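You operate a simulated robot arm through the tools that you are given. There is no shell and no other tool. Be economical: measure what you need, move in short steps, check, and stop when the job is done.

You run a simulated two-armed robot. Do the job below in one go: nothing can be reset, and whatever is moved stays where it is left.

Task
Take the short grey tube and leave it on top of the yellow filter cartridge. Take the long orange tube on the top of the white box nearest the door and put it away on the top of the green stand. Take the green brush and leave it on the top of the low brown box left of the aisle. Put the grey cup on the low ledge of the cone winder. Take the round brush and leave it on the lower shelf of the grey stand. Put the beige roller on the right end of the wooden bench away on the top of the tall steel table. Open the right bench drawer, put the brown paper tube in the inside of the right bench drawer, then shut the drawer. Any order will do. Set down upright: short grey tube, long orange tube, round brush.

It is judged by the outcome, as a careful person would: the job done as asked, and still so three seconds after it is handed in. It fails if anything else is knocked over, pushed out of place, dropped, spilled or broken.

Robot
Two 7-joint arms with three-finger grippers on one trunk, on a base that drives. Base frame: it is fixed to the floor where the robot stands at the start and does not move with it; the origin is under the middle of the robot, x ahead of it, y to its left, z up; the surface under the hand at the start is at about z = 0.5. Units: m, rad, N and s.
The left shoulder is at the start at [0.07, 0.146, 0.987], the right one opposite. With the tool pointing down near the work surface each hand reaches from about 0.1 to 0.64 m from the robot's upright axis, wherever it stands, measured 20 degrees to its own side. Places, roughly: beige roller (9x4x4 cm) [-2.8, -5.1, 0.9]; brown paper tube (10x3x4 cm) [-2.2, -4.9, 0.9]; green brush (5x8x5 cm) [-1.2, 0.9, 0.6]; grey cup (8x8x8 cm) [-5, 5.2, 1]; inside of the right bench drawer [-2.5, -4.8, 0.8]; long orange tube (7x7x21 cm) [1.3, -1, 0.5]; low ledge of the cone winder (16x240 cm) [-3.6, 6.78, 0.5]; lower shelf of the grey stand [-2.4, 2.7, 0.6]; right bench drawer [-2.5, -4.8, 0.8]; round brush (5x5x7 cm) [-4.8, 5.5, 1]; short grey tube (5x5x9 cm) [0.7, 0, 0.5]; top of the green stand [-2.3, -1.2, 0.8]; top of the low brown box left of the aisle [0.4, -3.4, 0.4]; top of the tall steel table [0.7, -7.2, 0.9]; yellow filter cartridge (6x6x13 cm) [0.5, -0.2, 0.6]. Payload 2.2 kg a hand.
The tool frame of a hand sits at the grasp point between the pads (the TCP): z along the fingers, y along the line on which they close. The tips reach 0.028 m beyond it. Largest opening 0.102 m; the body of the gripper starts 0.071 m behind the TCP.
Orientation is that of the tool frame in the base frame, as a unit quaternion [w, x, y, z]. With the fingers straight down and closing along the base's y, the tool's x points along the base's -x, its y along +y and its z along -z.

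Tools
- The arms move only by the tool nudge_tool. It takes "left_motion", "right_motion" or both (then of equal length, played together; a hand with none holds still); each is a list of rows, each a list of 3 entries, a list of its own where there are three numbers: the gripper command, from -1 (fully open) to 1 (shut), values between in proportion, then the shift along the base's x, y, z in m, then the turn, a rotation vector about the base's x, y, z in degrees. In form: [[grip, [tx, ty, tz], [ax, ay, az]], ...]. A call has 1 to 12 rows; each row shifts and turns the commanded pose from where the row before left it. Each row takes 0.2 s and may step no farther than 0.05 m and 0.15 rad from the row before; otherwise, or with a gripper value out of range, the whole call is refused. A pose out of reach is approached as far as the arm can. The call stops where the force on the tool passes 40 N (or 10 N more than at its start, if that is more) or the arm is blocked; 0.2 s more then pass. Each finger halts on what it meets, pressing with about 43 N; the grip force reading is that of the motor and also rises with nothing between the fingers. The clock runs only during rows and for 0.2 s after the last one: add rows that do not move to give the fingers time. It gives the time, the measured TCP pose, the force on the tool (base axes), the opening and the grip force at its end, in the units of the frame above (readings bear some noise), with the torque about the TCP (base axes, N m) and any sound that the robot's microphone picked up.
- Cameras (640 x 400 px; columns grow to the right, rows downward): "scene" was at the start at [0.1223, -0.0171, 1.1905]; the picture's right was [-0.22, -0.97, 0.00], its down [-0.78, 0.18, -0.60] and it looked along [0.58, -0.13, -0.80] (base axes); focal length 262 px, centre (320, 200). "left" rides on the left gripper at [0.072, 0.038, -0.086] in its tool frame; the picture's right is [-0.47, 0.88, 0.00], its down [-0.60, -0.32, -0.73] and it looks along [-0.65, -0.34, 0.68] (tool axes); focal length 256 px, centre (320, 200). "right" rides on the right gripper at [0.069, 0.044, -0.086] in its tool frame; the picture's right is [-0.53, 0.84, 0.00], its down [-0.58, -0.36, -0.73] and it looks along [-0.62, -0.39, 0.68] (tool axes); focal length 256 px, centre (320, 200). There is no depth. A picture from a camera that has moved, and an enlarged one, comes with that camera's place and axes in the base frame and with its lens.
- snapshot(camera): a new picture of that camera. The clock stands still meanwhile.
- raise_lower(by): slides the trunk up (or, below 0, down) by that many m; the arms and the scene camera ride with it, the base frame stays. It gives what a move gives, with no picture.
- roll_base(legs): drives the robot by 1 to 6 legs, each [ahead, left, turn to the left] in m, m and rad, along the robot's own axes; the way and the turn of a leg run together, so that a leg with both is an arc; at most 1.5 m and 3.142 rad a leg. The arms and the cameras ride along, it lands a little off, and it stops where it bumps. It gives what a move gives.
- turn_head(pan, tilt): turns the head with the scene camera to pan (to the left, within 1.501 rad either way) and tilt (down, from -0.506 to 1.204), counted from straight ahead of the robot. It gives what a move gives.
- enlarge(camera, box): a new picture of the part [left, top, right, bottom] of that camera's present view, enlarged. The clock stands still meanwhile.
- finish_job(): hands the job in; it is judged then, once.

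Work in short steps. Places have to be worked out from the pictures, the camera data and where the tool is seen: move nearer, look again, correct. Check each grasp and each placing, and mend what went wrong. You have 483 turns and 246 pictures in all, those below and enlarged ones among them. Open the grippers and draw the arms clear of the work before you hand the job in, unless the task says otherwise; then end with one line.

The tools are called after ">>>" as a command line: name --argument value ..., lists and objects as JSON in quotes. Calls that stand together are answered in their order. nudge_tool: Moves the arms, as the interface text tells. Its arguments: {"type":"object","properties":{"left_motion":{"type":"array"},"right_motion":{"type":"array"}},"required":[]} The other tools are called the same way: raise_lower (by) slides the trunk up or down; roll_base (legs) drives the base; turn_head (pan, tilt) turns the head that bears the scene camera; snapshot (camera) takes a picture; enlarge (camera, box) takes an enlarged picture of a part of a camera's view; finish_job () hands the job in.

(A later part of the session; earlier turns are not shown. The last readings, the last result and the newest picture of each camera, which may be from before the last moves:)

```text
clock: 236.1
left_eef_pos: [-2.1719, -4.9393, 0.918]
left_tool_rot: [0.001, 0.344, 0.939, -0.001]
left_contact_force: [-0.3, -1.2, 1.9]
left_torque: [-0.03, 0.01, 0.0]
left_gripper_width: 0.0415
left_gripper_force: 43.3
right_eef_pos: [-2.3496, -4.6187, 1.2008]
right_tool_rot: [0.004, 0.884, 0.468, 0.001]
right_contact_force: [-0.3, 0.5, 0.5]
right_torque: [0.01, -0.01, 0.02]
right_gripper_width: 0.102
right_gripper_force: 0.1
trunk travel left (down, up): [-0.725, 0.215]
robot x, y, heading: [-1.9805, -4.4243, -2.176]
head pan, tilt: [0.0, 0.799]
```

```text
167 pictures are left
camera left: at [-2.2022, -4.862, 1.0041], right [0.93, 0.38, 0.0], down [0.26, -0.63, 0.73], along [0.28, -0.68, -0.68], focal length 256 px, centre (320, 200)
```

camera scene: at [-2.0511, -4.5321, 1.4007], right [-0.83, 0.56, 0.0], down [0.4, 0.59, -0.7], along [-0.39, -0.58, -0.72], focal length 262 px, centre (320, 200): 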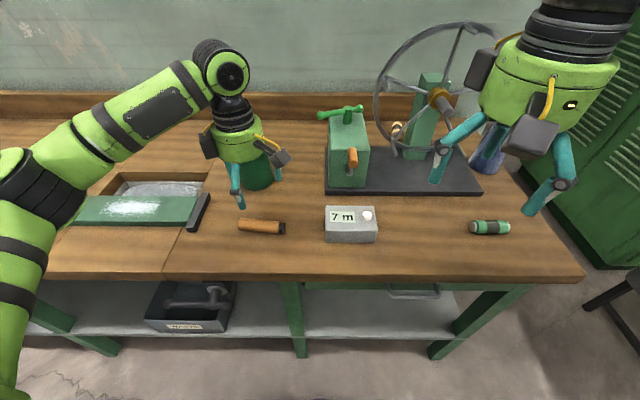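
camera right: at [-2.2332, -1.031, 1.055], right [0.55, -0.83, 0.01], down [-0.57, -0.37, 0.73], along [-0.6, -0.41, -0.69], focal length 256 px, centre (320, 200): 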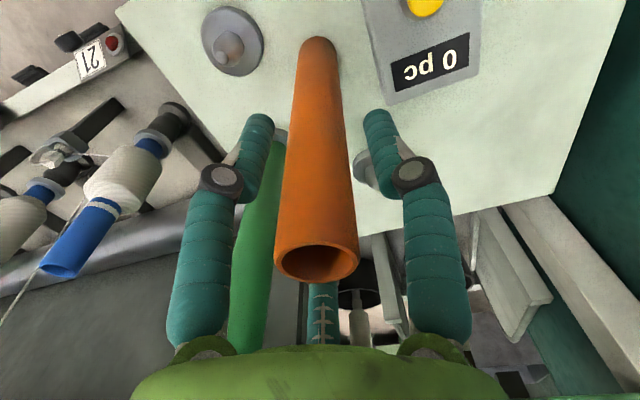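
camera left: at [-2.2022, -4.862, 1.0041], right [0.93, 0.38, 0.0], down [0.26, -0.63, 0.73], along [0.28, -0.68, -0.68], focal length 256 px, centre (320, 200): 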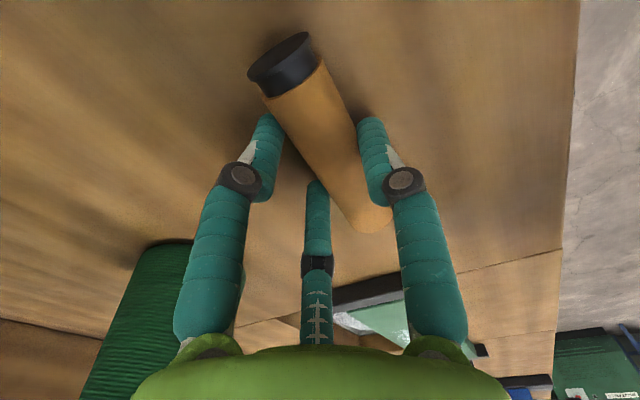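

The grip is 0.0415 m, so I lift and check.

>>> nudge_tool --left_motion '[[1, [0, 0, 0.02], [0, 0, 0]], [1, [0, 0, 0.04], [0, 0, 0]], [1, [0, 0, 0.05], [0, 0, 0]], [1, [0, 0, 0.05], [0, 0, 0]], [1, [0, 0, 0.05], [0, 0, 0]]]'

>>> snapshot --camera "left"

```text
clock: 237.3
left_eef_pos: [-2.1669, -4.935, 1.1288]
left_tool_rot: [0.002, 0.343, 0.939, 0.0]
left_contact_force: [-0.5, 0.6, 0.6]
left_torque: [-0.02, 0.04, 0.01]
left_gripper_width: 0.0411
left_gripper_force: 42.8
right_eef_pos: [-2.3489, -4.6181, 1.2008]
right_tool_rot: [0.004, 0.884, 0.468, 0.002]
right_contact_force: [0.0, -0.1, -0.2]
right_torque: [0.0, -0.02, 0.01]
right_gripper_width: 0.102
right_gripper_force: 0.1
trunk travel left (down, up): [-0.725, 0.215]
robot x, y, heading: [-1.981, -4.4258, -2.169]
head pan, tilt: [0.0, 0.799]
```

```text
166 pictures are left
camera left: at [-2.1982, -4.8579, 1.2149], right [0.93, 0.38, 0.0], down [0.25, -0.63, 0.73], along [0.28, -0.68, -0.68], focal length 256 px, centre (320, 200)
```

left: 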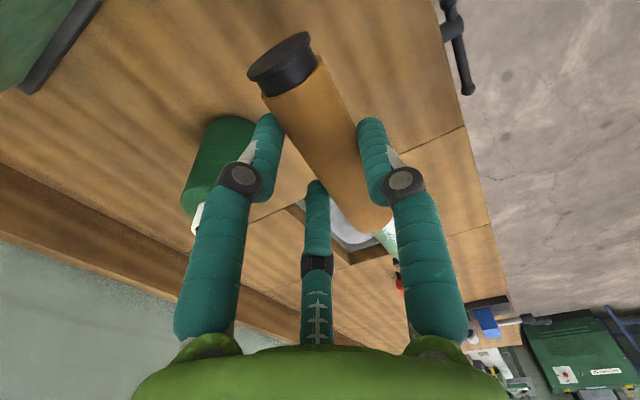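

The paper tube is held. While I am here I look closely at the beige roller behind the reel.

>>> enlarge --camera "scene" --box '[310, 80, 480, 200]'

>>> snapshot --camera "right"

```text
3.33 times, centred on (395, 140) of scene
camera zoom: at [-2.0516, -4.5311, 1.4007], right [-0.83, 0.56, 0.0], down [0.4, 0.59, -0.7], along [-0.39, -0.58, -0.72], focal length 873 px, centre (70, 400)
```

zoom: 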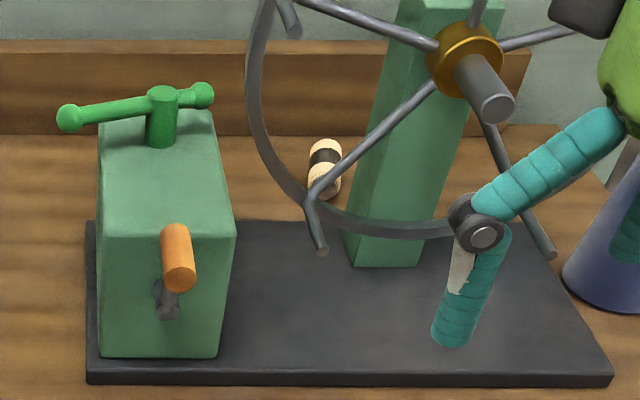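

```text
164 pictures are left
camera right: at [-2.2756, -4.5852, 1.2873], right [0.4, -0.92, 0.01], down [-0.63, -0.27, 0.73], along [-0.67, -0.3, -0.69], focal length 256 px, centre (320, 200)
```

right: 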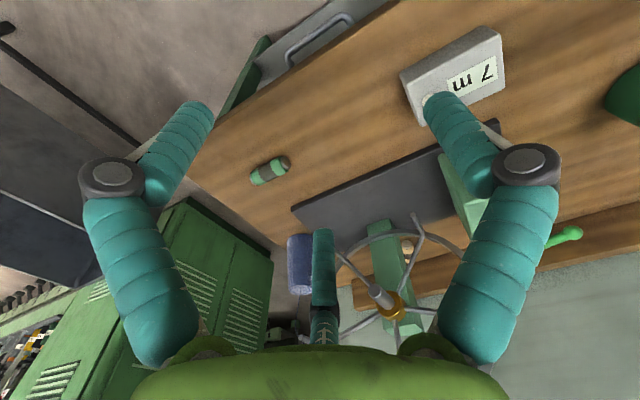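

I retract the left hand with the tube, back the base off and lower the trunk so the right hand can reach the drawer handle, which I place at about (-2.407, -4.646, 0.783).

>>> nudge_tool --left_motion '[[1, [0.02, 0.03, 0.02], [0, 0, 0]], [1, [0.025, 0.035, 0.02], [0, 0, 0]], [1, [0.025, 0.035, 0.02], [0, 0, 0]], [1, [0.025, 0.035, 0], [0, 0, 0]]]'

>>> roll_base --legs '[[-0.296, -0.079, 0]]'

>>> raise_lower --by -0.15

>>> nudge_tool --right_motion '[[-1, [-0.009, -0.013, -0.01], [-6.77, 4.62, 0]], [-1, [-0.009, -0.013, -0.01], [-6.77, 4.62, 0]], [-1, [-0.009, -0.013, -0.01], [-6.77, 4.62, 0]], [-1, [-0.009, -0.013, -0.01], [-6.77, 4.62, 0]], [-1, [-0.009, -0.013, -0.01], [-6.77, 4.62, 0]], [-1, [-0.009, -0.013, -0.01], [-6.77, 4.62, 0]], [-1, [-0.009, -0.013, 0], [-6.77, 4.62, 0]], [-1, [-0.009, -0.013, 0], [-6.77, 4.62, 0]], [-1, [-0.009, -0.013, 0], [-6.77, 4.62, 0]], [-1, [-0.009, -0.013, 0], [-6.77, 4.62, 0]], [-1, [-0.009, -0.013, 0], [-6.6, 4.5, 0]], [-1, [0, 0, 0], [0, 0, 0]]]'

>>> snapshot --camera "scene"

```text
clock: 238.3
left_eef_pos: [-2.0721, -4.8004, 1.1848]
left_tool_rot: [0.001, 0.342, 0.94, -0.002]
left_contact_force: [0.2, 0.4, 0.1]
left_torque: [-0.01, 0.03, -0.01]
left_gripper_width: 0.0413
left_gripper_force: 43.0
right_eef_pos: [-2.3496, -4.6189, 1.2002]
right_tool_rot: [0.004, 0.884, 0.468, 0.002]
right_contact_force: [0.6, 1.0, 0.6]
right_torque: [-0.02, 0.02, 0.01]
right_gripper_width: 0.1021
right_gripper_force: 0.1
trunk travel left (down, up): [-0.725, 0.215]
robot x, y, heading: [-1.9798, -4.4234, -2.175]
head pan, tilt: [0.0, 0.799]
```

```text
clock: 240.4
left_eef_pos: [-1.9761, -4.5109, 1.1831]
left_tool_rot: [0.0, 0.346, 0.938, 0.0]
left_contact_force: [0.1, -0.2, -0.6]
left_torque: [0.04, 0.01, 0.02]
left_gripper_width: 0.0413
left_gripper_force: 42.8
right_eef_pos: [-2.2521, -4.327, 1.1994]
right_tool_rot: [0.003, 0.885, 0.466, 0.003]
right_contact_force: [-0.3, -0.1, -0.4]
right_torque: [0.03, -0.02, 0.01]
right_gripper_width: 0.1021
right_gripper_force: 0.1
trunk travel left (down, up): [-0.725, 0.215]
robot x, y, heading: [-1.8813, -4.132, -2.175]
head pan, tilt: [0.0, 0.799]
```

```text
clock: 242.2
left_eef_pos: [-1.9765, -4.5085, 1.0342]
left_tool_rot: [0.001, 0.345, 0.939, -0.001]
left_contact_force: [0.0, -0.7, -0.1]
left_torque: [0.0, -0.01, 0.0]
left_gripper_width: 0.0411
left_gripper_force: 42.7
right_eef_pos: [-2.2524, -4.3251, 1.0507]
right_tool_rot: [0.004, 0.885, 0.466, 0.002]
right_contact_force: [-0.5, -0.1, 0.4]
right_torque: [0.01, -0.02, 0.02]
right_gripper_width: 0.1019
right_gripper_force: 0.0
trunk travel left (down, up): [-0.575, 0.365]
robot x, y, heading: [-1.8774, -4.1314, -2.176]
head pan, tilt: [0.0, 0.799]
```

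```text
clock: 244.8
left_eef_pos: [-1.9755, -4.5086, 1.0344]
left_tool_rot: [0.001, 0.346, 0.938, -0.001]
left_contact_force: [-0.3, -0.7, 0.0]
left_torque: [-0.03, 0.04, -0.03]
left_gripper_width: 0.041
left_gripper_force: 42.8
right_eef_pos: [-2.3563, -4.4275, 1.0122]
right_tool_rot: [0.301, 0.682, 0.363, -0.559]
right_contact_force: [0.2, 0.4, -0.6]
right_torque: [0.0, 0.01, 0.03]
right_gripper_width: 0.1021
right_gripper_force: 0.2
right hand out of reach, approached as far as the arm can: row 10, 11
trunk travel left (down, up): [-0.575, 0.365]
robot x, y, heading: [-1.8782, -4.1314, -2.173]
head pan, tilt: [0.0, 0.799]
```

```text
163 pictures are left
camera scene: at [-1.9538, -4.2388, 1.2507], right [-0.82, 0.57, 0.0], down [0.41, 0.59, -0.7], along [-0.39, -0.58, -0.72], focal length 262 px, centre (320, 200)
```

scene: 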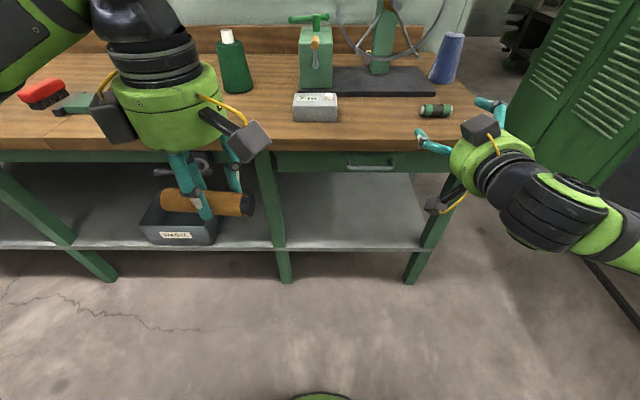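

The hand is pitched nearly level. I now roll it 90° so the thumb is above the bar, and bring it in front of the handle with a narrower opening.

>>> nudge_tool --right_motion '[[0, [0, 0, -0.019], [-4.46, -6.69, -1.59]], [0, [0, 0, -0.019], [-4.46, -6.69, -1.59]], [0, [0, 0, -0.019], [-4.46, -6.69, -1.59]], [0, [0, 0, -0.019], [-4.46, -6.69, -1.59]], [0, [0, 0, -0.019], [-4.46, -6.69, -1.59]], [0, [0, 0, -0.019], [-4.46, -6.69, -1.59]], [0, [0, 0, -0.019], [-4.46, -6.69, -1.59]], [0, [0, 0, -0.019], [-4.46, -6.69, -1.59]], [0, [0, 0, -0.019], [-4.46, -6.69, -1.59]], [0, [0, 0, -0.019], [-4.46, -6.69, -1.59]], [0, [0, 0, -0.019], [-4.46, -6.69, -1.59]], [0, [0, 0, 0], [0, 0, 0]]]'

>>> snapshot --camera "scene"

>>> snapshot --camera "right"

```text
clock: 247.3
left_eef_pos: [-1.9769, -4.5092, 1.0336]
left_tool_rot: [0.001, 0.345, 0.939, -0.002]
left_contact_force: [-0.1, 0.2, 0.8]
left_torque: [0.02, 0.01, -0.01]
left_gripper_width: 0.0413
left_gripper_force: 43.4
right_eef_pos: [-2.3622, -4.4199, 0.8206]
right_tool_rot: [0.631, 0.719, -0.19, -0.222]
right_contact_force: [0.1, 0.5, -0.6]
right_torque: [0.0, -0.01, 0.0]
right_gripper_width: 0.0509
right_gripper_force: 0.0
right hand out of reach, approached as far as the arm can: row 1, 2, 3, 4
trunk travel left (down, up): [-0.575, 0.365]
robot x, y, heading: [-1.8831, -4.1296, -2.179]
head pan, tilt: [0.0, 0.799]
```

```text
162 pictures are left
camera scene: at [-1.9537, -4.2393, 1.2506], right [-0.82, 0.57, 0.0], down [0.41, 0.59, -0.7], along [-0.39, -0.57, -0.72], focal length 262 px, centre (320, 200)
```

scene: 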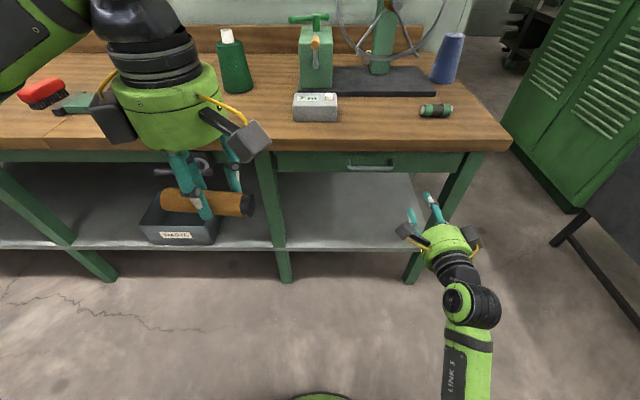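

```text
161 pictures are left
camera right: at [-2.2561, -4.3938, 0.8676], right [-0.44, 0.18, 0.88], down [-0.07, 0.97, -0.24], along [-0.9, -0.17, -0.41], focal length 256 px, centre (320, 200)
```

right: 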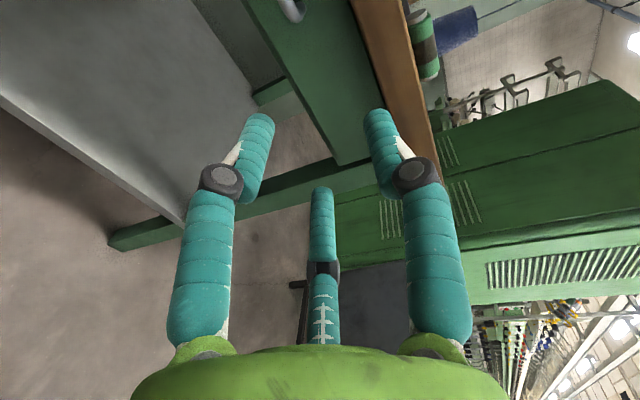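

The thumb is now up and the hand nearly level. I move in front of the handle and look.

>>> nudge_tool --right_motion '[[0, [0.005, -0.036, -0.007], [0, 0, 0]], [0, [0.005, -0.036, -0.007], [0, 0, 0]], [0, [0.005, -0.036, -0.007], [0, 0, 0]], [0, [0, -0.03, -0.006], [0, 0, 0]], [0, [0, 0, 0], [0, 0, 0]]]'

>>> snapshot --camera "right"

>>> enlarge --camera "scene" --box '[300, 120, 480, 240]'

```text
clock: 248.1
left_eef_pos: [-1.9768, -4.5093, 1.033]
left_tool_rot: [0.0, 0.346, 0.938, -0.001]
left_contact_force: [0.4, 0.9, -1.0]
left_torque: [0.0, 0.0, 0.01]
left_gripper_width: 0.041
left_gripper_force: 43.3
right_eef_pos: [-2.385, -4.4722, 0.7891]
right_tool_rot: [0.6, 0.738, -0.127, -0.283]
right_contact_force: [0.7, -0.3, -0.7]
right_torque: [0.02, -0.04, 0.0]
right_gripper_width: 0.0509
right_gripper_force: 0.1
right hand out of reach, approached as far as the arm can: row 3
trunk travel left (down, up): [-0.575, 0.365]
robot x, y, heading: [-1.8844, -4.1308, -2.17]
head pan, tilt: [0.0, 0.799]
stopped in row 3 (right hand): the arm was blocked; the commanded pose is now the measured one
```

```text
160 pictures are left
camera right: at [-2.2724, -4.4504, 0.8237], right [-0.3, 0.07, 0.95], down [-0.1, 0.99, -0.11], along [-0.95, -0.13, -0.29], focal length 256 px, centre (320, 200)
```

right: 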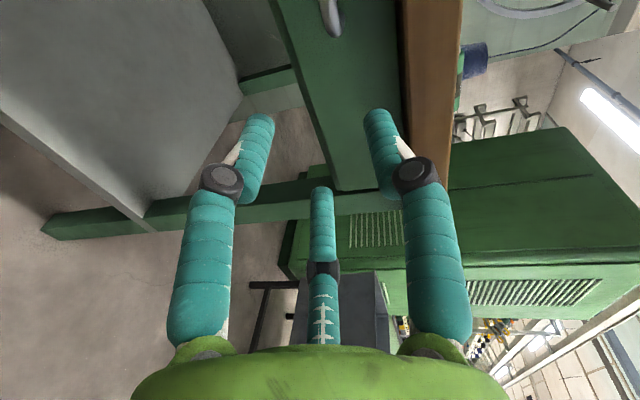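

```text
3.33 times, centred on (390, 180) of scene
camera zoom: at [-1.954, -4.2397, 1.2506], right [-0.82, 0.57, 0.0], down [0.41, 0.59, -0.7], along [-0.39, -0.57, -0.72], focal length 873 px, centre (87, 267)
```

zoom: 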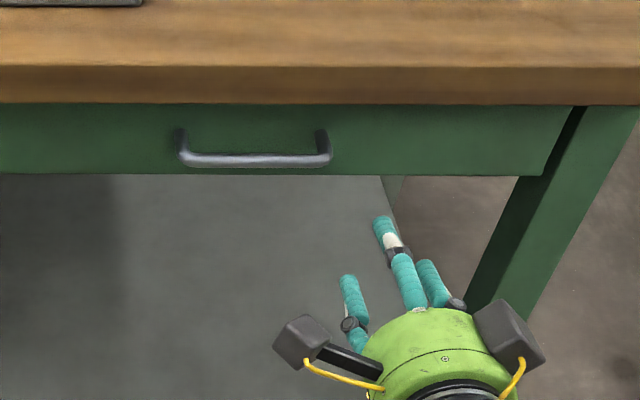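

The arm reached its limit, so I use the base to bring the hand to the handle. The handle is about 0.154 m ahead and 0.077 m left of the TCP.

>>> roll_base --legs '[[0.08, 0.077, 0]]'

>>> snapshot --camera "right"

>>> enlarge --camera "scene" --box '[300, 120, 480, 240]'

```text
clock: 249.2
left_eef_pos: [-1.9609, -4.6152, 1.0339]
left_tool_rot: [0.001, 0.345, 0.938, -0.002]
left_contact_force: [-0.5, 0.5, 0.1]
left_torque: [-0.01, 0.0, -0.01]
left_gripper_width: 0.041
left_gripper_force: 43.3
right_eef_pos: [-2.369, -4.5787, 0.79]
right_tool_rot: [0.598, 0.738, -0.128, -0.284]
right_contact_force: [-0.2, 1.2, 0.1]
right_torque: [-0.02, 0.0, 0.01]
right_gripper_width: 0.0512
right_gripper_force: 0.2
trunk travel left (down, up): [-0.575, 0.365]
robot x, y, heading: [-1.8669, -4.2406, -2.174]
head pan, tilt: [0.0, 0.799]
```

```text
158 pictures are left
camera right: at [-2.2571, -4.5568, 0.8238], right [-0.3, 0.07, 0.95], down [-0.1, 0.99, -0.11], along [-0.95, -0.13, -0.29], focal length 256 px, centre (320, 200)
```

right: 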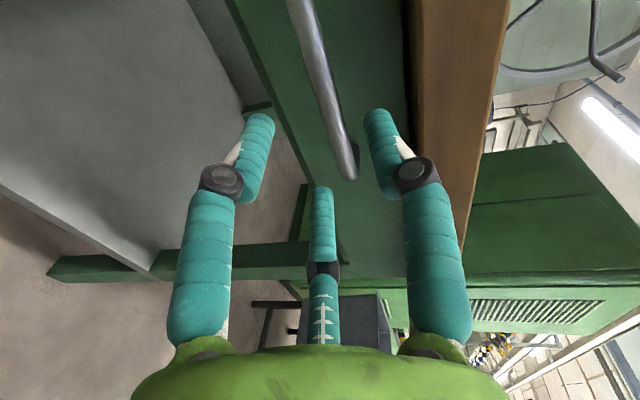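

```text
3.33 times, centred on (390, 180) of scene
camera zoom: at [-1.9385, -4.3461, 1.2506], right [-0.82, 0.57, 0.0], down [0.41, 0.59, -0.7], along [-0.39, -0.57, -0.72], focal length 873 px, centre (87, 267)
```

zoom: 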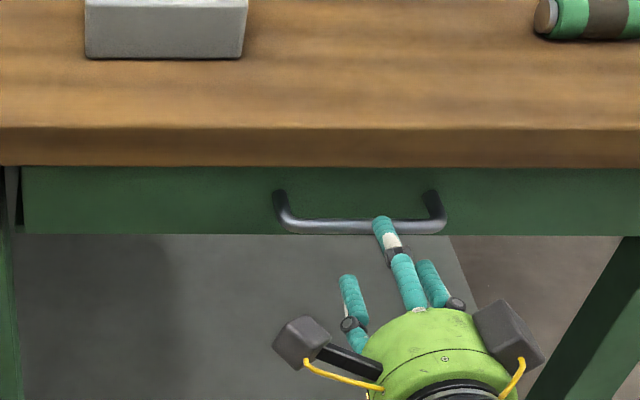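

The handle lies on the hand's axis about 0.074 m ahead. I creep the base forward 0.06 m.

>>> roll_base --legs '[[0.06, 0.003, 0]]'

>>> snapshot --camera "right"

>>> enlarge --camera "scene" --box '[300, 120, 480, 240]'

```text
clock: 250.3
left_eef_pos: [-1.9929, -4.6669, 1.0339]
left_tool_rot: [0.0, 0.344, 0.939, 0.0]
left_contact_force: [0.3, -0.7, 0.0]
left_torque: [0.03, 0.03, 0.01]
left_gripper_width: 0.0412
left_gripper_force: 42.7
right_eef_pos: [-2.398, -4.6276, 0.7876]
right_tool_rot: [0.598, 0.74, -0.129, -0.28]
right_contact_force: [0.7, -0.3, -1.7]
right_torque: [-0.08, -0.01, -0.03]
right_gripper_width: 0.0518
right_gripper_force: 0.2
trunk travel left (down, up): [-0.575, 0.365]
robot x, y, heading: [-1.8929, -4.2833, -2.176]
head pan, tilt: [0.0, 0.799]
stopped in leg 1: the force on the tool passed its limit at 109 N (the readings are from after the stop); the commanded pose is now the measured one
```

```text
156 pictures are left
camera right: at [-2.2862, -4.6059, 0.8221], right [-0.31, 0.07, 0.95], down [-0.1, 0.99, -0.11], along [-0.94, -0.13, -0.3], focal length 256 px, centre (320, 200)
```

right: 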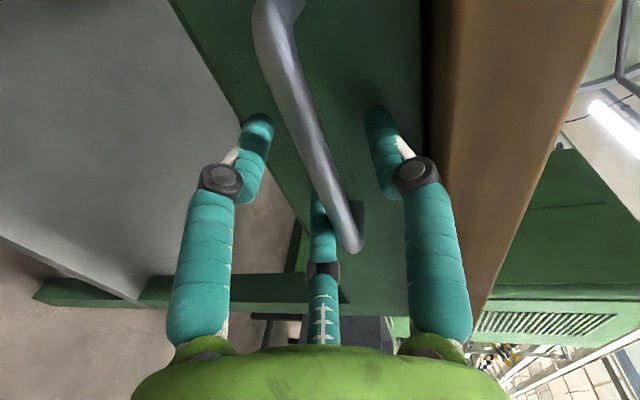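

```text
3.33 times, centred on (390, 180) of scene
camera zoom: at [-1.969, -4.3967, 1.2507], right [-0.83, 0.56, 0.0], down [0.4, 0.59, -0.7], along [-0.39, -0.58, -0.72], focal length 873 px, centre (87, 267)
```

zoom: 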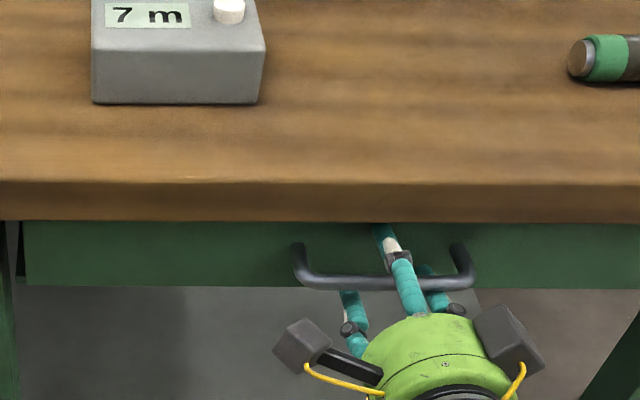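

The fingertips are at the drawer face with the bar between thumb and pair. I close on it.

>>> nudge_tool --right_motion '[[0.5, [0, 0, 0], [0, 0, 0]], [1, [0, 0, 0], [0, 0, 0]], [1, [0, 0, 0], [0, 0, 0]], [1, [0, 0, 0], [0, 0, 0]]]'

>>> snapshot --camera "right"

```text
clock: 251.3
left_eef_pos: [-1.9941, -4.6673, 1.0335]
left_tool_rot: [0.001, 0.344, 0.939, -0.002]
left_contact_force: [-0.4, 0.2, -0.6]
left_torque: [-0.03, 0.02, 0.04]
left_gripper_width: 0.0414
left_gripper_force: 43.0
right_eef_pos: [-2.3987, -4.6275, 0.7842]
right_tool_rot: [0.597, 0.741, -0.132, -0.278]
right_contact_force: [-0.1, 9.9, -15.4]
right_torque: [-0.87, -1.16, -0.68]
right_gripper_width: 0.0255
right_gripper_force: 45.2
trunk travel left (down, up): [-0.575, 0.365]
robot x, y, heading: [-1.8955, -4.2877, -2.171]
head pan, tilt: [0.0, 0.799]
```

```text
154 pictures are left
camera right: at [-2.2881, -4.6049, 0.8201], right [-0.32, 0.07, 0.95], down [-0.1, 0.99, -0.11], along [-0.94, -0.13, -0.31], focal length 256 px, centre (320, 200)
```

right: 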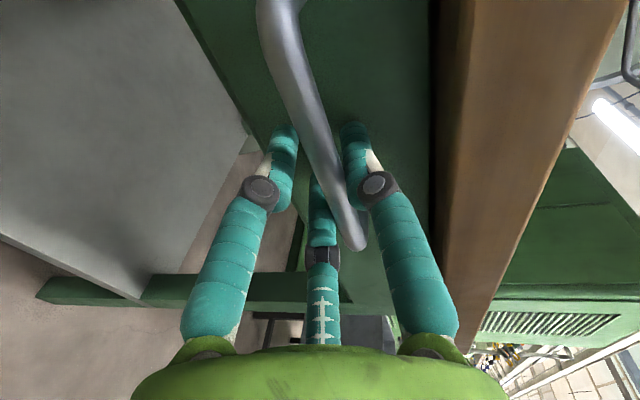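

The bar is held, so I pull the drawer by backing the base.

>>> roll_base --legs '[[-0.1, 0, 0]]'

>>> snapshot --camera "scene"

```text
clock: 252.5
left_eef_pos: [-1.9375, -4.5823, 1.0329]
left_tool_rot: [0.002, 0.345, 0.938, 0.001]
left_contact_force: [0.6, -0.2, -0.1]
left_torque: [-0.01, 0.01, 0.0]
left_gripper_width: 0.0411
left_gripper_force: 42.6
right_eef_pos: [-2.3414, -4.5436, 0.7838]
right_tool_rot: [0.597, 0.741, -0.132, -0.278]
right_contact_force: [-0.1, -1.2, -17.8]
right_torque: [-1.08, -1.45, -0.2]
right_gripper_width: 0.0251
right_gripper_force: 45.0
trunk travel left (down, up): [-0.575, 0.365]
robot x, y, heading: [-1.8385, -4.2031, -2.173]
head pan, tilt: [0.0, 0.799]
```

```text
153 pictures are left
camera scene: at [-1.9146, -4.3137, 1.2502], right [-0.82, 0.57, 0.0], down [0.41, 0.59, -0.7], along [-0.39, -0.57, -0.72], focal length 262 px, centre (320, 200)
```

scene: 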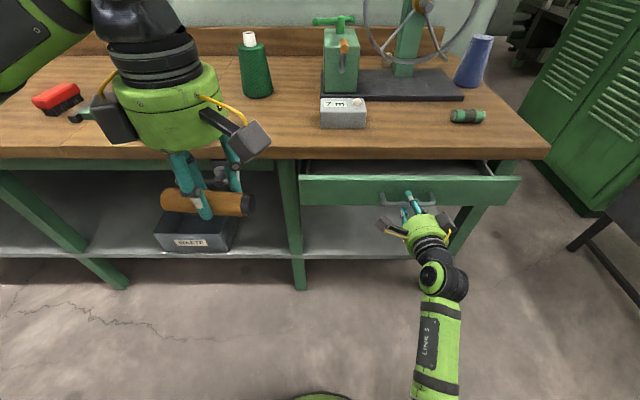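

The drawer is opening, so I pull another 0.12 m.

>>> roll_base --legs '[[-0.12, 0, 0]]'

>>> snapshot --camera "scene"

```text
clock: 253.7
left_eef_pos: [-1.8687, -4.4817, 1.0329]
left_tool_rot: [0.002, 0.344, 0.939, 0.0]
left_contact_force: [-0.5, 1.2, 0.2]
left_torque: [0.0, -0.01, 0.02]
left_gripper_width: 0.0411
left_gripper_force: 43.1
right_eef_pos: [-2.2727, -4.4458, 0.785]
right_tool_rot: [0.598, 0.741, -0.132, -0.276]
right_contact_force: [-2.0, -0.5, -8.6]
right_torque: [-1.03, -1.49, -1.21]
right_gripper_width: 0.025
right_gripper_force: 44.9
trunk travel left (down, up): [-0.575, 0.365]
robot x, y, heading: [-1.7685, -4.1047, -2.174]
head pan, tilt: [0.0, 0.799]
```

```text
152 pictures are left
camera scene: at [-1.8456, -4.2135, 1.2504], right [-0.82, 0.57, 0.0], down [0.41, 0.59, -0.7], along [-0.39, -0.57, -0.72], focal length 262 px, centre (320, 200)
```

scene: 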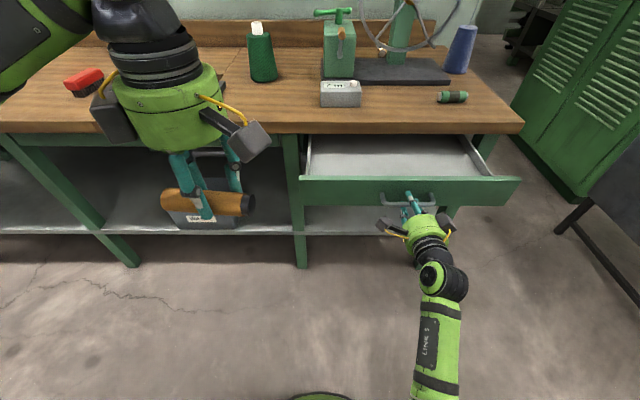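

The drawer is open about 0.22 m. I let go of the handle and back the hand straight off it.

>>> nudge_tool --right_motion '[[0.3, [0, 0, 0], [0, 0, 0]], [0.0, [0, 0, 0], [0, 0, 0]], [-0.1, [0, 0, 0], [0, 0, 0]]]'

>>> roll_base --legs '[[-0.12, 0, 0]]'

>>> snapshot --camera "scene"

```text
clock: 254.5
left_eef_pos: [-1.8659, -4.4835, 1.0337]
left_tool_rot: [0.0, 0.344, 0.939, 0.0]
left_contact_force: [0.2, 0.3, 0.4]
left_torque: [-0.01, 0.01, 0.02]
left_gripper_width: 0.0413
left_gripper_force: 43.2
right_eef_pos: [-2.2711, -4.4431, 0.7855]
right_tool_rot: [0.598, 0.741, -0.131, -0.276]
right_contact_force: [0.1, -0.4, 0.6]
right_torque: [-0.01, 0.0, 0.0]
right_gripper_width: 0.056
right_gripper_force: 0.0
trunk travel left (down, up): [-0.575, 0.365]
robot x, y, heading: [-1.771, -4.1085, -2.171]
head pan, tilt: [0.0, 0.799]
```

```text
clock: 255.8
left_eef_pos: [-1.7979, -4.3821, 1.0329]
left_tool_rot: [0.0, 0.344, 0.939, 0.0]
left_contact_force: [0.7, 0.6, -0.1]
left_torque: [-0.03, 0.01, 0.02]
left_gripper_width: 0.041
left_gripper_force: 43.0
right_eef_pos: [-2.2019, -4.3457, 0.7848]
right_tool_rot: [0.597, 0.741, -0.131, -0.278]
right_contact_force: [-0.2, 0.8, 1.1]
right_torque: [-0.05, 0.02, 0.0]
right_gripper_width: 0.056
right_gripper_force: 0.0
trunk travel left (down, up): [-0.575, 0.365]
robot x, y, heading: [-1.7021, -4.004, -2.17]
head pan, tilt: [0.0, 0.799]
```

```text
151 pictures are left
camera scene: at [-1.7747, -4.1131, 1.2506], right [-0.83, 0.56, 0.0], down [0.4, 0.59, -0.7], along [-0.39, -0.58, -0.72], focal length 262 px, centre (320, 200)
```

scene: 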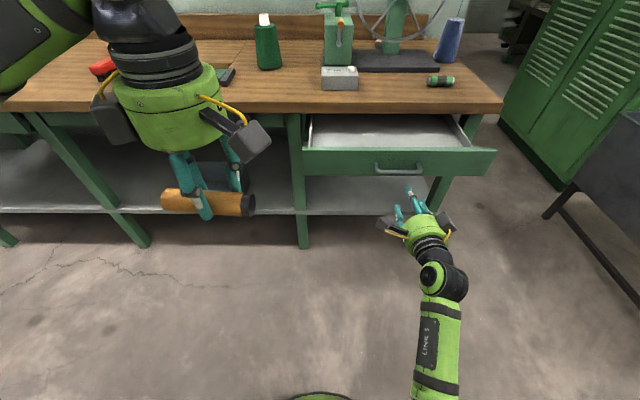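

I lift the right hand up above bench height, keeping its orientation so I can push the drawer shut later.

>>> nudge_tool --right_motion '[[0, [0, 0, 0.04], [0, 0, 0]], [0, [0, 0, 0.045], [0, 0, 0]], [0, [0, 0, 0.045], [0, 0, 0]], [0, [0, 0, 0.045], [0, 0, 0]], [0, [0, 0, 0.045], [0, 0, 0]], [0, [0, 0, 0.045], [0, 0, 0]]]'

```text
clock: 256.4
left_eef_pos: [-1.7972, -4.3835, 1.033]
left_tool_rot: [0.001, 0.344, 0.939, 0.0]
left_contact_force: [0.5, -0.4, 0.1]
left_torque: [0.02, -0.04, 0.03]
left_gripper_width: 0.0411
left_gripper_force: 42.4
right_eef_pos: [-2.2405, -4.3134, 0.8523]
right_tool_rot: [0.559, 0.753, -0.079, -0.339]
right_contact_force: [-0.1, 0.8, 0.5]
right_torque: [0.03, -0.02, 0.01]
right_gripper_width: 0.051
right_gripper_force: 0.1
right hand out of reach, approached as far as the arm can: row 2
trunk travel left (down, up): [-0.575, 0.365]
robot x, y, heading: [-1.7017, -4.0032, -2.171]
head pan, tilt: [0.0, 0.799]
stopped in row 2 (right hand): the arm was blocked; the commanded pose is now the measured one
```

>>> nudge_tool --right_motion '[[0, [0, 0, 0], [4.91, 6.46, 1.2]], [0, [0, 0, 0], [4.91, 6.46, 1.2]], [0, [0, 0, 0.01], [4.91, 6.46, 1.2]], [0, [0, 0, 0.02], [4.91, 6.46, 1.2]], [0, [0, 0, 0.02], [4.91, 6.46, 1.2]], [0, [0, 0, 0.02], [4.91, 6.46, 1.2]], [0, [0, 0, 0.02], [4.91, 6.46, 1.2]], [0, [0, 0, 0.02], [4.91, 6.46, 1.2]], [0, [0, 0, 0.02], [4.91, 6.46, 1.2]], [0, [0, 0, 0.02], [4.91, 6.46, 1.2]], [0, [0, 0, 0.02], [4.91, 6.46, 1.2]], [0, [0, 0, 0], [0, 0, 0]]]'

```text
clock: 259.0
left_eef_pos: [-1.7975, -4.383, 1.0336]
left_tool_rot: [0.001, 0.344, 0.939, 0.0]
left_contact_force: [-0.2, 0.0, 0.3]
left_torque: [-0.01, 0.01, 0.01]
left_gripper_width: 0.0413
left_gripper_force: 42.7
right_eef_pos: [-2.2404, -4.3106, 0.9074]
right_tool_rot: [0.401, 0.717, 0.243, -0.516]
right_contact_force: [0.3, -0.4, 0.4]
right_torque: [-0.02, -0.02, 0.03]
right_gripper_width: 0.0511
right_gripper_force: 0.0
right hand out of reach, approached as far as the arm can: row 4, 5, 6, 7, 8, 9, 10, 11
trunk travel left (down, up): [-0.575, 0.365]
robot x, y, heading: [-1.7014, -4.0073, -2.172]
head pan, tilt: [0.0, 0.799]
```

I pitch the hand back to pointing down while pulling it toward me.

>>> nudge_tool --right_motion '[[0, [0.009, 0.013, 0], [6.77, -4.62, 0]], [0, [0.009, 0.013, 0], [6.77, -4.62, 0]], [0, [0.009, 0.013, 0], [6.77, -4.62, 0]], [0, [0.009, 0.013, 0], [6.77, -4.62, 0]], [0, [0.009, 0.013, 0], [6.77, -4.62, 0]], [0, [0.009, 0.013, 0], [6.77, -4.62, 0]], [0, [0.009, 0.013, 0], [6.77, -4.62, 0]], [0, [0, 0, 0], [6.77, -4.62, 0]], [0, [0, 0, 0], [6.77, -4.62, 0]], [0, [0, 0, 0], [6.77, -4.62, 0]], [0, [0, 0, 0], [0, 0, 0]]]'

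>>> snapshot --camera "scene"

```text
clock: 261.4
left_eef_pos: [-1.798, -4.3825, 1.0339]
left_tool_rot: [0.001, 0.344, 0.939, 0.0]
left_contact_force: [-0.8, 0.0, -0.1]
left_torque: [0.0, -0.03, 0.0]
left_gripper_width: 0.041
left_gripper_force: 42.8
right_eef_pos: [-2.1692, -4.2122, 0.8764]
right_tool_rot: [0.004, 0.949, 0.314, 0.007]
right_contact_force: [-0.1, 1.0, 0.0]
right_torque: [-0.03, 0.01, 0.0]
right_gripper_width: 0.0512
right_gripper_force: 0.0
right hand out of reach, approached as far as the arm can: row 1
trunk travel left (down, up): [-0.575, 0.365]
robot x, y, heading: [-1.7007, -4.0039, -2.17]
head pan, tilt: [0.0, 0.799]
```

```text
150 pictures are left
camera scene: at [-1.7749, -4.1128, 1.2506], right [-0.83, 0.56, 0.0], down [0.4, 0.59, -0.7], along [-0.39, -0.58, -0.72], focal length 262 px, centre (320, 200)
```

scene: 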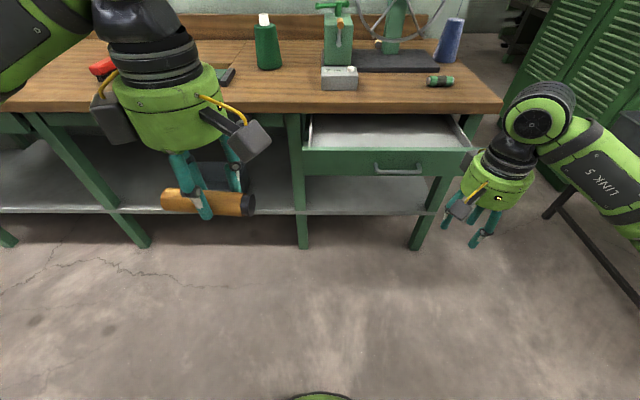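

Both hands point down now. I raise the right hand above bench height and drive forward and right so the left hand comes over the open drawer.

>>> nudge_tool --right_motion '[[0, [0.01, 0.015, 0.045], [0, 0, 0]], [0, [0.01, 0.015, 0.045], [0, 0, 0]], [0, [0, 0, 0.045], [0, 0, 0]], [0, [0, 0, 0.045], [0, 0, 0]]]'

>>> roll_base --legs '[[0.15, -0.28, 0], [0.18, 0, 0]]'

>>> snapshot --camera "scene"

```text
clock: 262.4
left_eef_pos: [-1.7967, -4.3836, 1.0332]
left_tool_rot: [0.001, 0.344, 0.939, 0.0]
left_contact_force: [0.8, -0.7, 0.0]
left_torque: [-0.03, 0.05, 0.02]
left_gripper_width: 0.0411
left_gripper_force: 43.4
right_eef_pos: [-2.1478, -4.1832, 1.0551]
right_tool_rot: [0.003, 0.95, 0.313, 0.007]
right_contact_force: [-0.2, 0.3, -0.5]
right_torque: [0.02, 0.0, -0.02]
right_gripper_width: 0.0509
right_gripper_force: 0.1
trunk travel left (down, up): [-0.575, 0.365]
robot x, y, heading: [-1.7026, -4.0063, -2.169]
head pan, tilt: [0.0, 0.799]
```

```text
clock: 265.6
left_eef_pos: [-2.2177, -4.501, 1.034]
left_tool_rot: [0.0, 0.344, 0.939, 0.0]
left_contact_force: [1.1, 0.9, -0.4]
left_torque: [0.0, -0.02, -0.01]
left_gripper_width: 0.0411
left_gripper_force: 43.7
right_eef_pos: [-2.5702, -4.3017, 1.0542]
right_tool_rot: [0.004, 0.95, 0.313, 0.007]
right_contact_force: [-0.6, -0.3, 0.3]
right_torque: [0.03, -0.01, -0.01]
right_gripper_width: 0.051
right_gripper_force: 0.1
trunk travel left (down, up): [-0.575, 0.365]
robot x, y, heading: [-2.1247, -4.124, -2.173]
head pan, tilt: [0.0, 0.799]
```

```text
149 pictures are left
camera scene: at [-2.1947, -4.2313, 1.2506], right [-0.82, 0.57, 0.0], down [0.41, 0.59, -0.7], along [-0.39, -0.58, -0.72], focal length 262 px, centre (320, 200)
```

scene: 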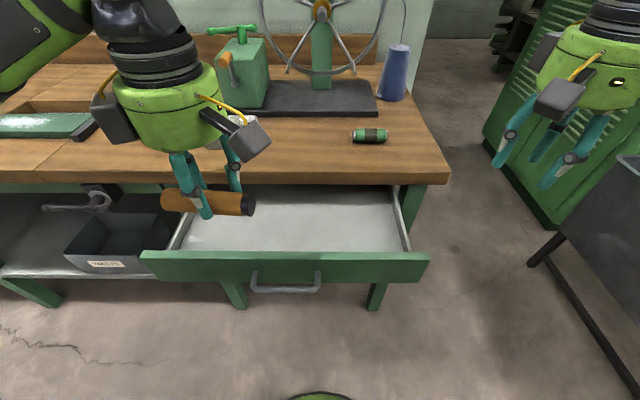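

The handle agrees with my estimate. I move the left hand over the drawer interior at (-2.315, -4.58).

>>> nudge_tool --left_motion '[[1, [-0.033, -0.026, 0], [0, 0, 0]], [1, [-0.032, -0.026, -0.01], [0, 0, 0]], [1, [-0.032, -0.026, -0.03], [0, 0, 0]], [1, [0, 0, -0.04], [0, 0, 0]], [1, [0, 0, -0.04], [0, 0, 0]], [1, [0, 0, 0], [0, 0, 0]]]'

>>> snapshot --camera "scene"

>>> snapshot --camera "left"

```text
refused: row 3 steps farther than a row can; nothing moved
```

```text
148 pictures are left
camera scene: at [-2.1947, -4.2313, 1.2506], right [-0.82, 0.57, 0.0], down [0.41, 0.59, -0.7], along [-0.39, -0.58, -0.72], focal length 262 px, centre (320, 200)
```

scene: 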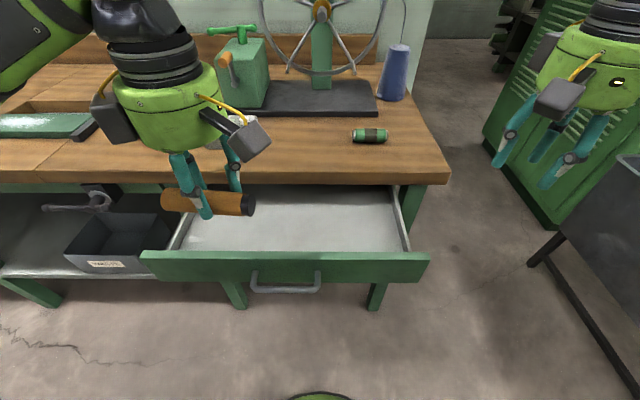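

```text
147 pictures are left
camera left: at [-2.2484, -4.4249, 1.1197], right [0.93, 0.38, 0.0], down [0.25, -0.63, 0.73], along [0.28, -0.68, -0.68], focal length 256 px, centre (320, 200)
```

left: 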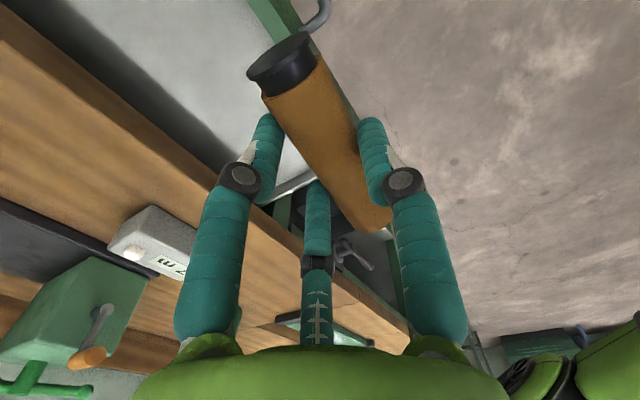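

The move was refused because one step was too long. I repeat it with shorter steps.

>>> nudge_tool --left_motion '[[1, [-0.033, -0.026, 0], [0, 0, 0]], [1, [-0.032, -0.026, 0], [0, 0, 0]], [1, [-0.032, -0.026, 0], [0, 0, 0]], [1, [0, 0, -0.04], [0, 0, 0]], [1, [0, 0, -0.04], [0, 0, 0]], [1, [0, 0, -0.04], [0, 0, 0]], [1, [0, 0, 0], [0, 0, 0]]]'

>>> snapshot --camera "scene"

>>> snapshot --camera "left"

```text
clock: 267.2
left_eef_pos: [-2.313, -4.5822, 0.9134]
left_tool_rot: [0.001, 0.344, 0.939, 0.0]
left_contact_force: [-0.4, -0.4, -0.9]
left_torque: [-0.03, 0.01, 0.0]
left_gripper_width: 0.041
left_gripper_force: 42.3
right_eef_pos: [-2.5687, -4.3019, 1.0555]
right_tool_rot: [0.005, 0.949, 0.314, 0.007]
right_contact_force: [-0.3, 0.1, 0.2]
right_torque: [-0.02, 0.0, 0.02]
right_gripper_width: 0.0507
right_gripper_force: 0.0
trunk travel left (down, up): [-0.575, 0.365]
robot x, y, heading: [-2.1239, -4.12, -2.179]
head pan, tilt: [0.0, 0.799]
```

```text
146 pictures are left
camera scene: at [-2.1945, -4.2311, 1.2507], right [-0.82, 0.57, 0.0], down [0.41, 0.59, -0.7], along [-0.39, -0.58, -0.72], focal length 262 px, centre (320, 200)
```

scene: 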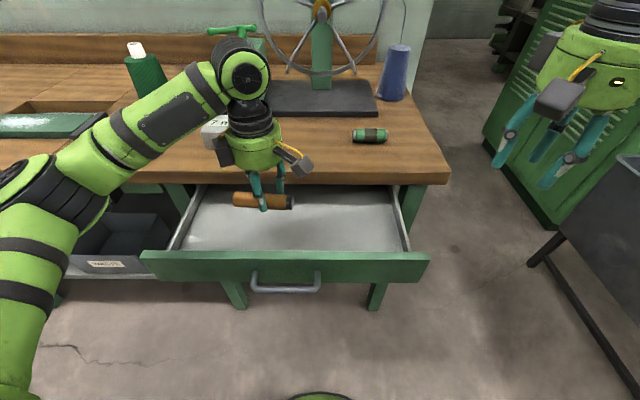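

```text
145 pictures are left
camera left: at [-2.3424, -4.5052, 0.9983], right [0.93, 0.38, 0.0], down [0.26, -0.63, 0.73], along [0.27, -0.68, -0.68], focal length 256 px, centre (320, 200)
```

left: 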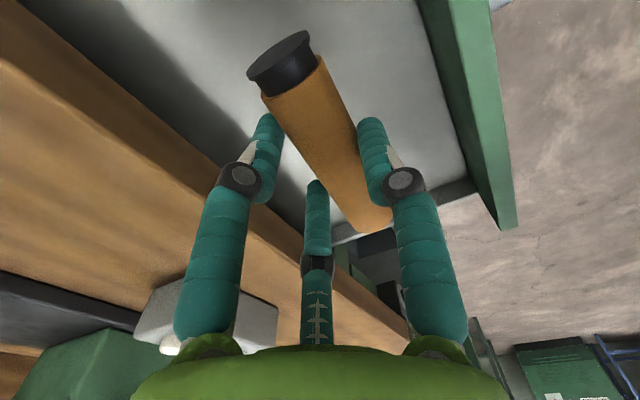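

I shift 4 cm right and 1 cm toward me for clearance, then lower into the drawer.

>>> nudge_tool --left_motion '[[1, [-0.027, 0.03, 0], [0, 0, 0]], [1, [0, 0, -0.03], [0, 0, 0]], [1, [0, 0, -0.03], [0, 0, 0]], [1, [0, 0, -0.02], [0, 0, 0]], [1, [0, 0, 0], [0, 0, 0]]]'

>>> snapshot --camera "left"

>>> enlarge --camera "scene" --box '[140, 110, 440, 300]'

```text
clock: 268.4
left_eef_pos: [-2.3432, -4.5497, 0.833]
left_tool_rot: [0.001, 0.344, 0.939, 0.0]
left_contact_force: [-0.1, -0.6, -0.3]
left_torque: [-0.01, 0.03, 0.01]
left_gripper_width: 0.041
left_gripper_force: 43.2
right_eef_pos: [-2.57, -4.3016, 1.0556]
right_tool_rot: [0.005, 0.949, 0.314, 0.007]
right_contact_force: [0.4, -0.6, -0.3]
right_torque: [-0.01, 0.02, -0.02]
right_gripper_width: 0.0512
right_gripper_force: 0.0
trunk travel left (down, up): [-0.575, 0.365]
robot x, y, heading: [-2.1195, -4.1205, -2.167]
head pan, tilt: [0.0, 0.799]
```

```text
144 pictures are left
camera left: at [-2.3734, -4.4733, 0.9192], right [0.93, 0.38, 0.0], down [0.26, -0.63, 0.73], along [0.27, -0.68, -0.68], focal length 256 px, centre (320, 200)
```

left: 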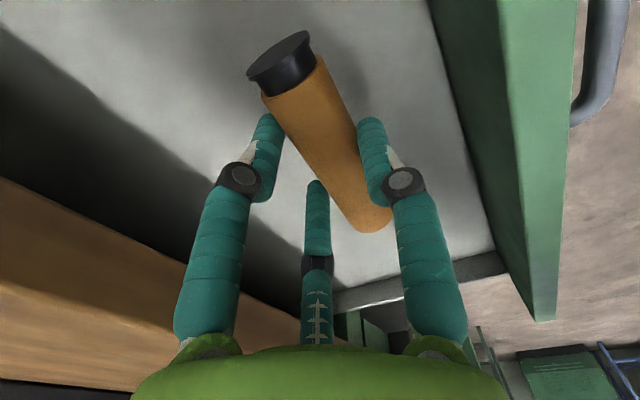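

```text
2.11 times, centred on (290, 205) of scene
camera zoom: at [-2.1945, -4.2316, 1.2506], right [-0.82, 0.57, 0.0], down [0.41, 0.59, -0.7], along [-0.39, -0.57, -0.72], focal length 552 px, centre (383, 190)
```

zoom: 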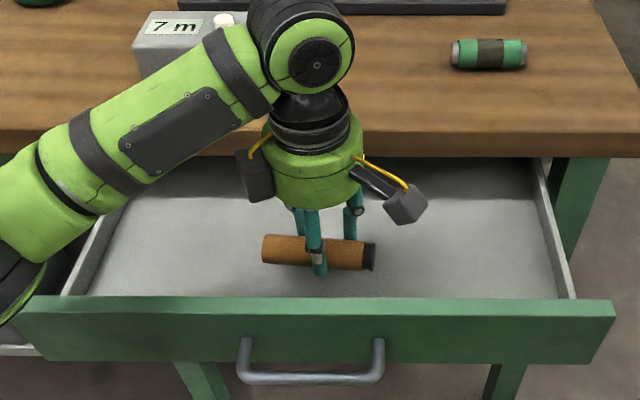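

The tube is well inside, so I lower it gently to the drawer floor.

>>> nudge_tool --left_motion '[[1, [0, 0, -0.012], [0, 0, 0]], [1, [0, 0, -0.008], [0, 0, 0]], [1, [0, 0, -0.006], [0, 0, 0]], [1, [0, 0, 0], [0, 0, 0]]]'

>>> snapshot --camera "left"

```text
clock: 269.4
left_eef_pos: [-2.3414, -4.5493, 0.8068]
left_tool_rot: [0.001, 0.344, 0.939, -0.001]
left_contact_force: [-0.1, 0.5, -0.3]
left_torque: [-0.03, -0.02, 0.01]
left_gripper_width: 0.041
left_gripper_force: 42.5
right_eef_pos: [-2.5695, -4.3024, 1.0551]
right_tool_rot: [0.004, 0.949, 0.314, 0.007]
right_contact_force: [-0.4, 0.5, -0.7]
right_torque: [0.01, 0.05, 0.0]
right_gripper_width: 0.0508
right_gripper_force: 0.1
trunk travel left (down, up): [-0.575, 0.365]
robot x, y, heading: [-2.1226, -4.1225, -2.171]
head pan, tilt: [0.0, 0.799]
```

```text
142 pictures are left
camera left: at [-2.3725, -4.4723, 0.8924], right [0.93, 0.38, 0.0], down [0.26, -0.63, 0.73], along [0.28, -0.68, -0.68], focal length 256 px, centre (320, 200)
```

left: 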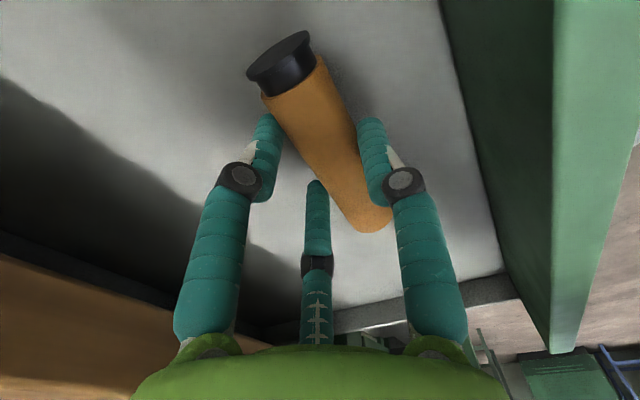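

>>> nudge_tool --left_motion '[[1, [0, 0, -0.008], [0, 0, 0]], [1, [0, 0, -0.006], [0, 0, 0]], [1, [0, 0, -0.004], [0, 0, 0]], [1, [0, 0, 0], [0, 0, 0]]]'

```text
clock: 270.2
left_eef_pos: [-2.3434, -4.5517, 0.8014]
left_tool_rot: [-0.005, 0.344, 0.939, -0.01]
left_contact_force: [0.5, 0.6, 21.1]
left_torque: [-0.47, -0.95, 0.06]
left_gripper_width: 0.041
left_gripper_force: 43.4
right_eef_pos: [-2.5693, -4.3004, 1.0549]
right_tool_rot: [0.005, 0.949, 0.314, 0.006]
right_contact_force: [-0.3, 0.0, 0.2]
right_torque: [0.05, -0.04, -0.01]
right_gripper_width: 0.051
right_gripper_force: 0.1
trunk travel left (down, up): [-0.575, 0.365]
robot x, y, heading: [-2.1241, -4.1214, -2.168]
head pan, tilt: [0.0, 0.799]
stopped in row 3 (left hand): the force on the tool passed its limit at 44 N (the readings are from after the stop); the commanded pose is now the measured one
```

The tube has touched the drawer floor. I ease up, open and rise.

>>> nudge_tool --left_motion '[[1, [0, 0, 0.003], [0, 0, 0]], [0.1, [0, 0, 0], [0, 0, 0]], [-0.3, [0, 0, 0], [0, 0, 0]], [-0.4, [0, 0, 0], [0, 0, 0]], [-0.4, [0, 0, 0.02], [0, 0, 0]], [-0.4, [0, 0, 0.04], [0, 0, 0]], [-0.4, [0, 0, 0.05], [0, 0, 0]], [-0.4, [0, 0, 0.05], [0, 0, 0]], [-0.4, [0, 0, 0.05], [0, 0, 0]]]'

>>> snapshot --camera "scene"

```text
clock: 272.2
left_eef_pos: [-2.341, -4.55, 1.0109]
left_tool_rot: [-0.002, 0.343, 0.939, -0.006]
left_contact_force: [0.3, 0.9, -0.3]
left_torque: [0.0, 0.03, -0.01]
left_gripper_width: 0.0717
left_gripper_force: 0.0
right_eef_pos: [-2.5695, -4.2994, 1.0564]
right_tool_rot: [0.003, 0.949, 0.314, 0.007]
right_contact_force: [-0.3, 0.8, 0.4]
right_torque: [0.0, -0.03, -0.04]
right_gripper_width: 0.051
right_gripper_force: 0.0
trunk travel left (down, up): [-0.575, 0.365]
robot x, y, heading: [-2.1217, -4.125, -2.172]
head pan, tilt: [0.0, 0.799]
```

```text
141 pictures are left
camera scene: at [-2.1944, -4.2302, 1.2507], right [-0.82, 0.57, 0.0], down [0.41, 0.59, -0.7], along [-0.39, -0.58, -0.72], focal length 262 px, centre (320, 200)
```

scene: 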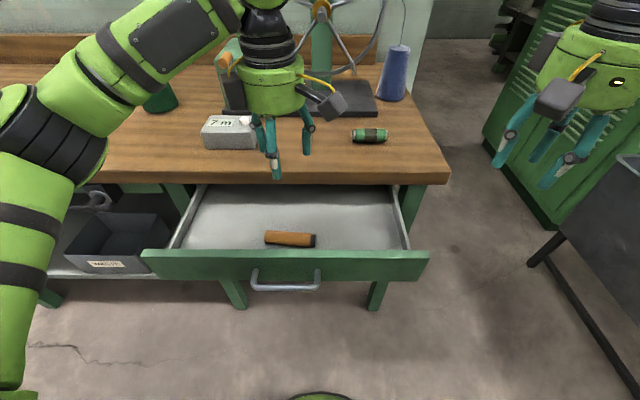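

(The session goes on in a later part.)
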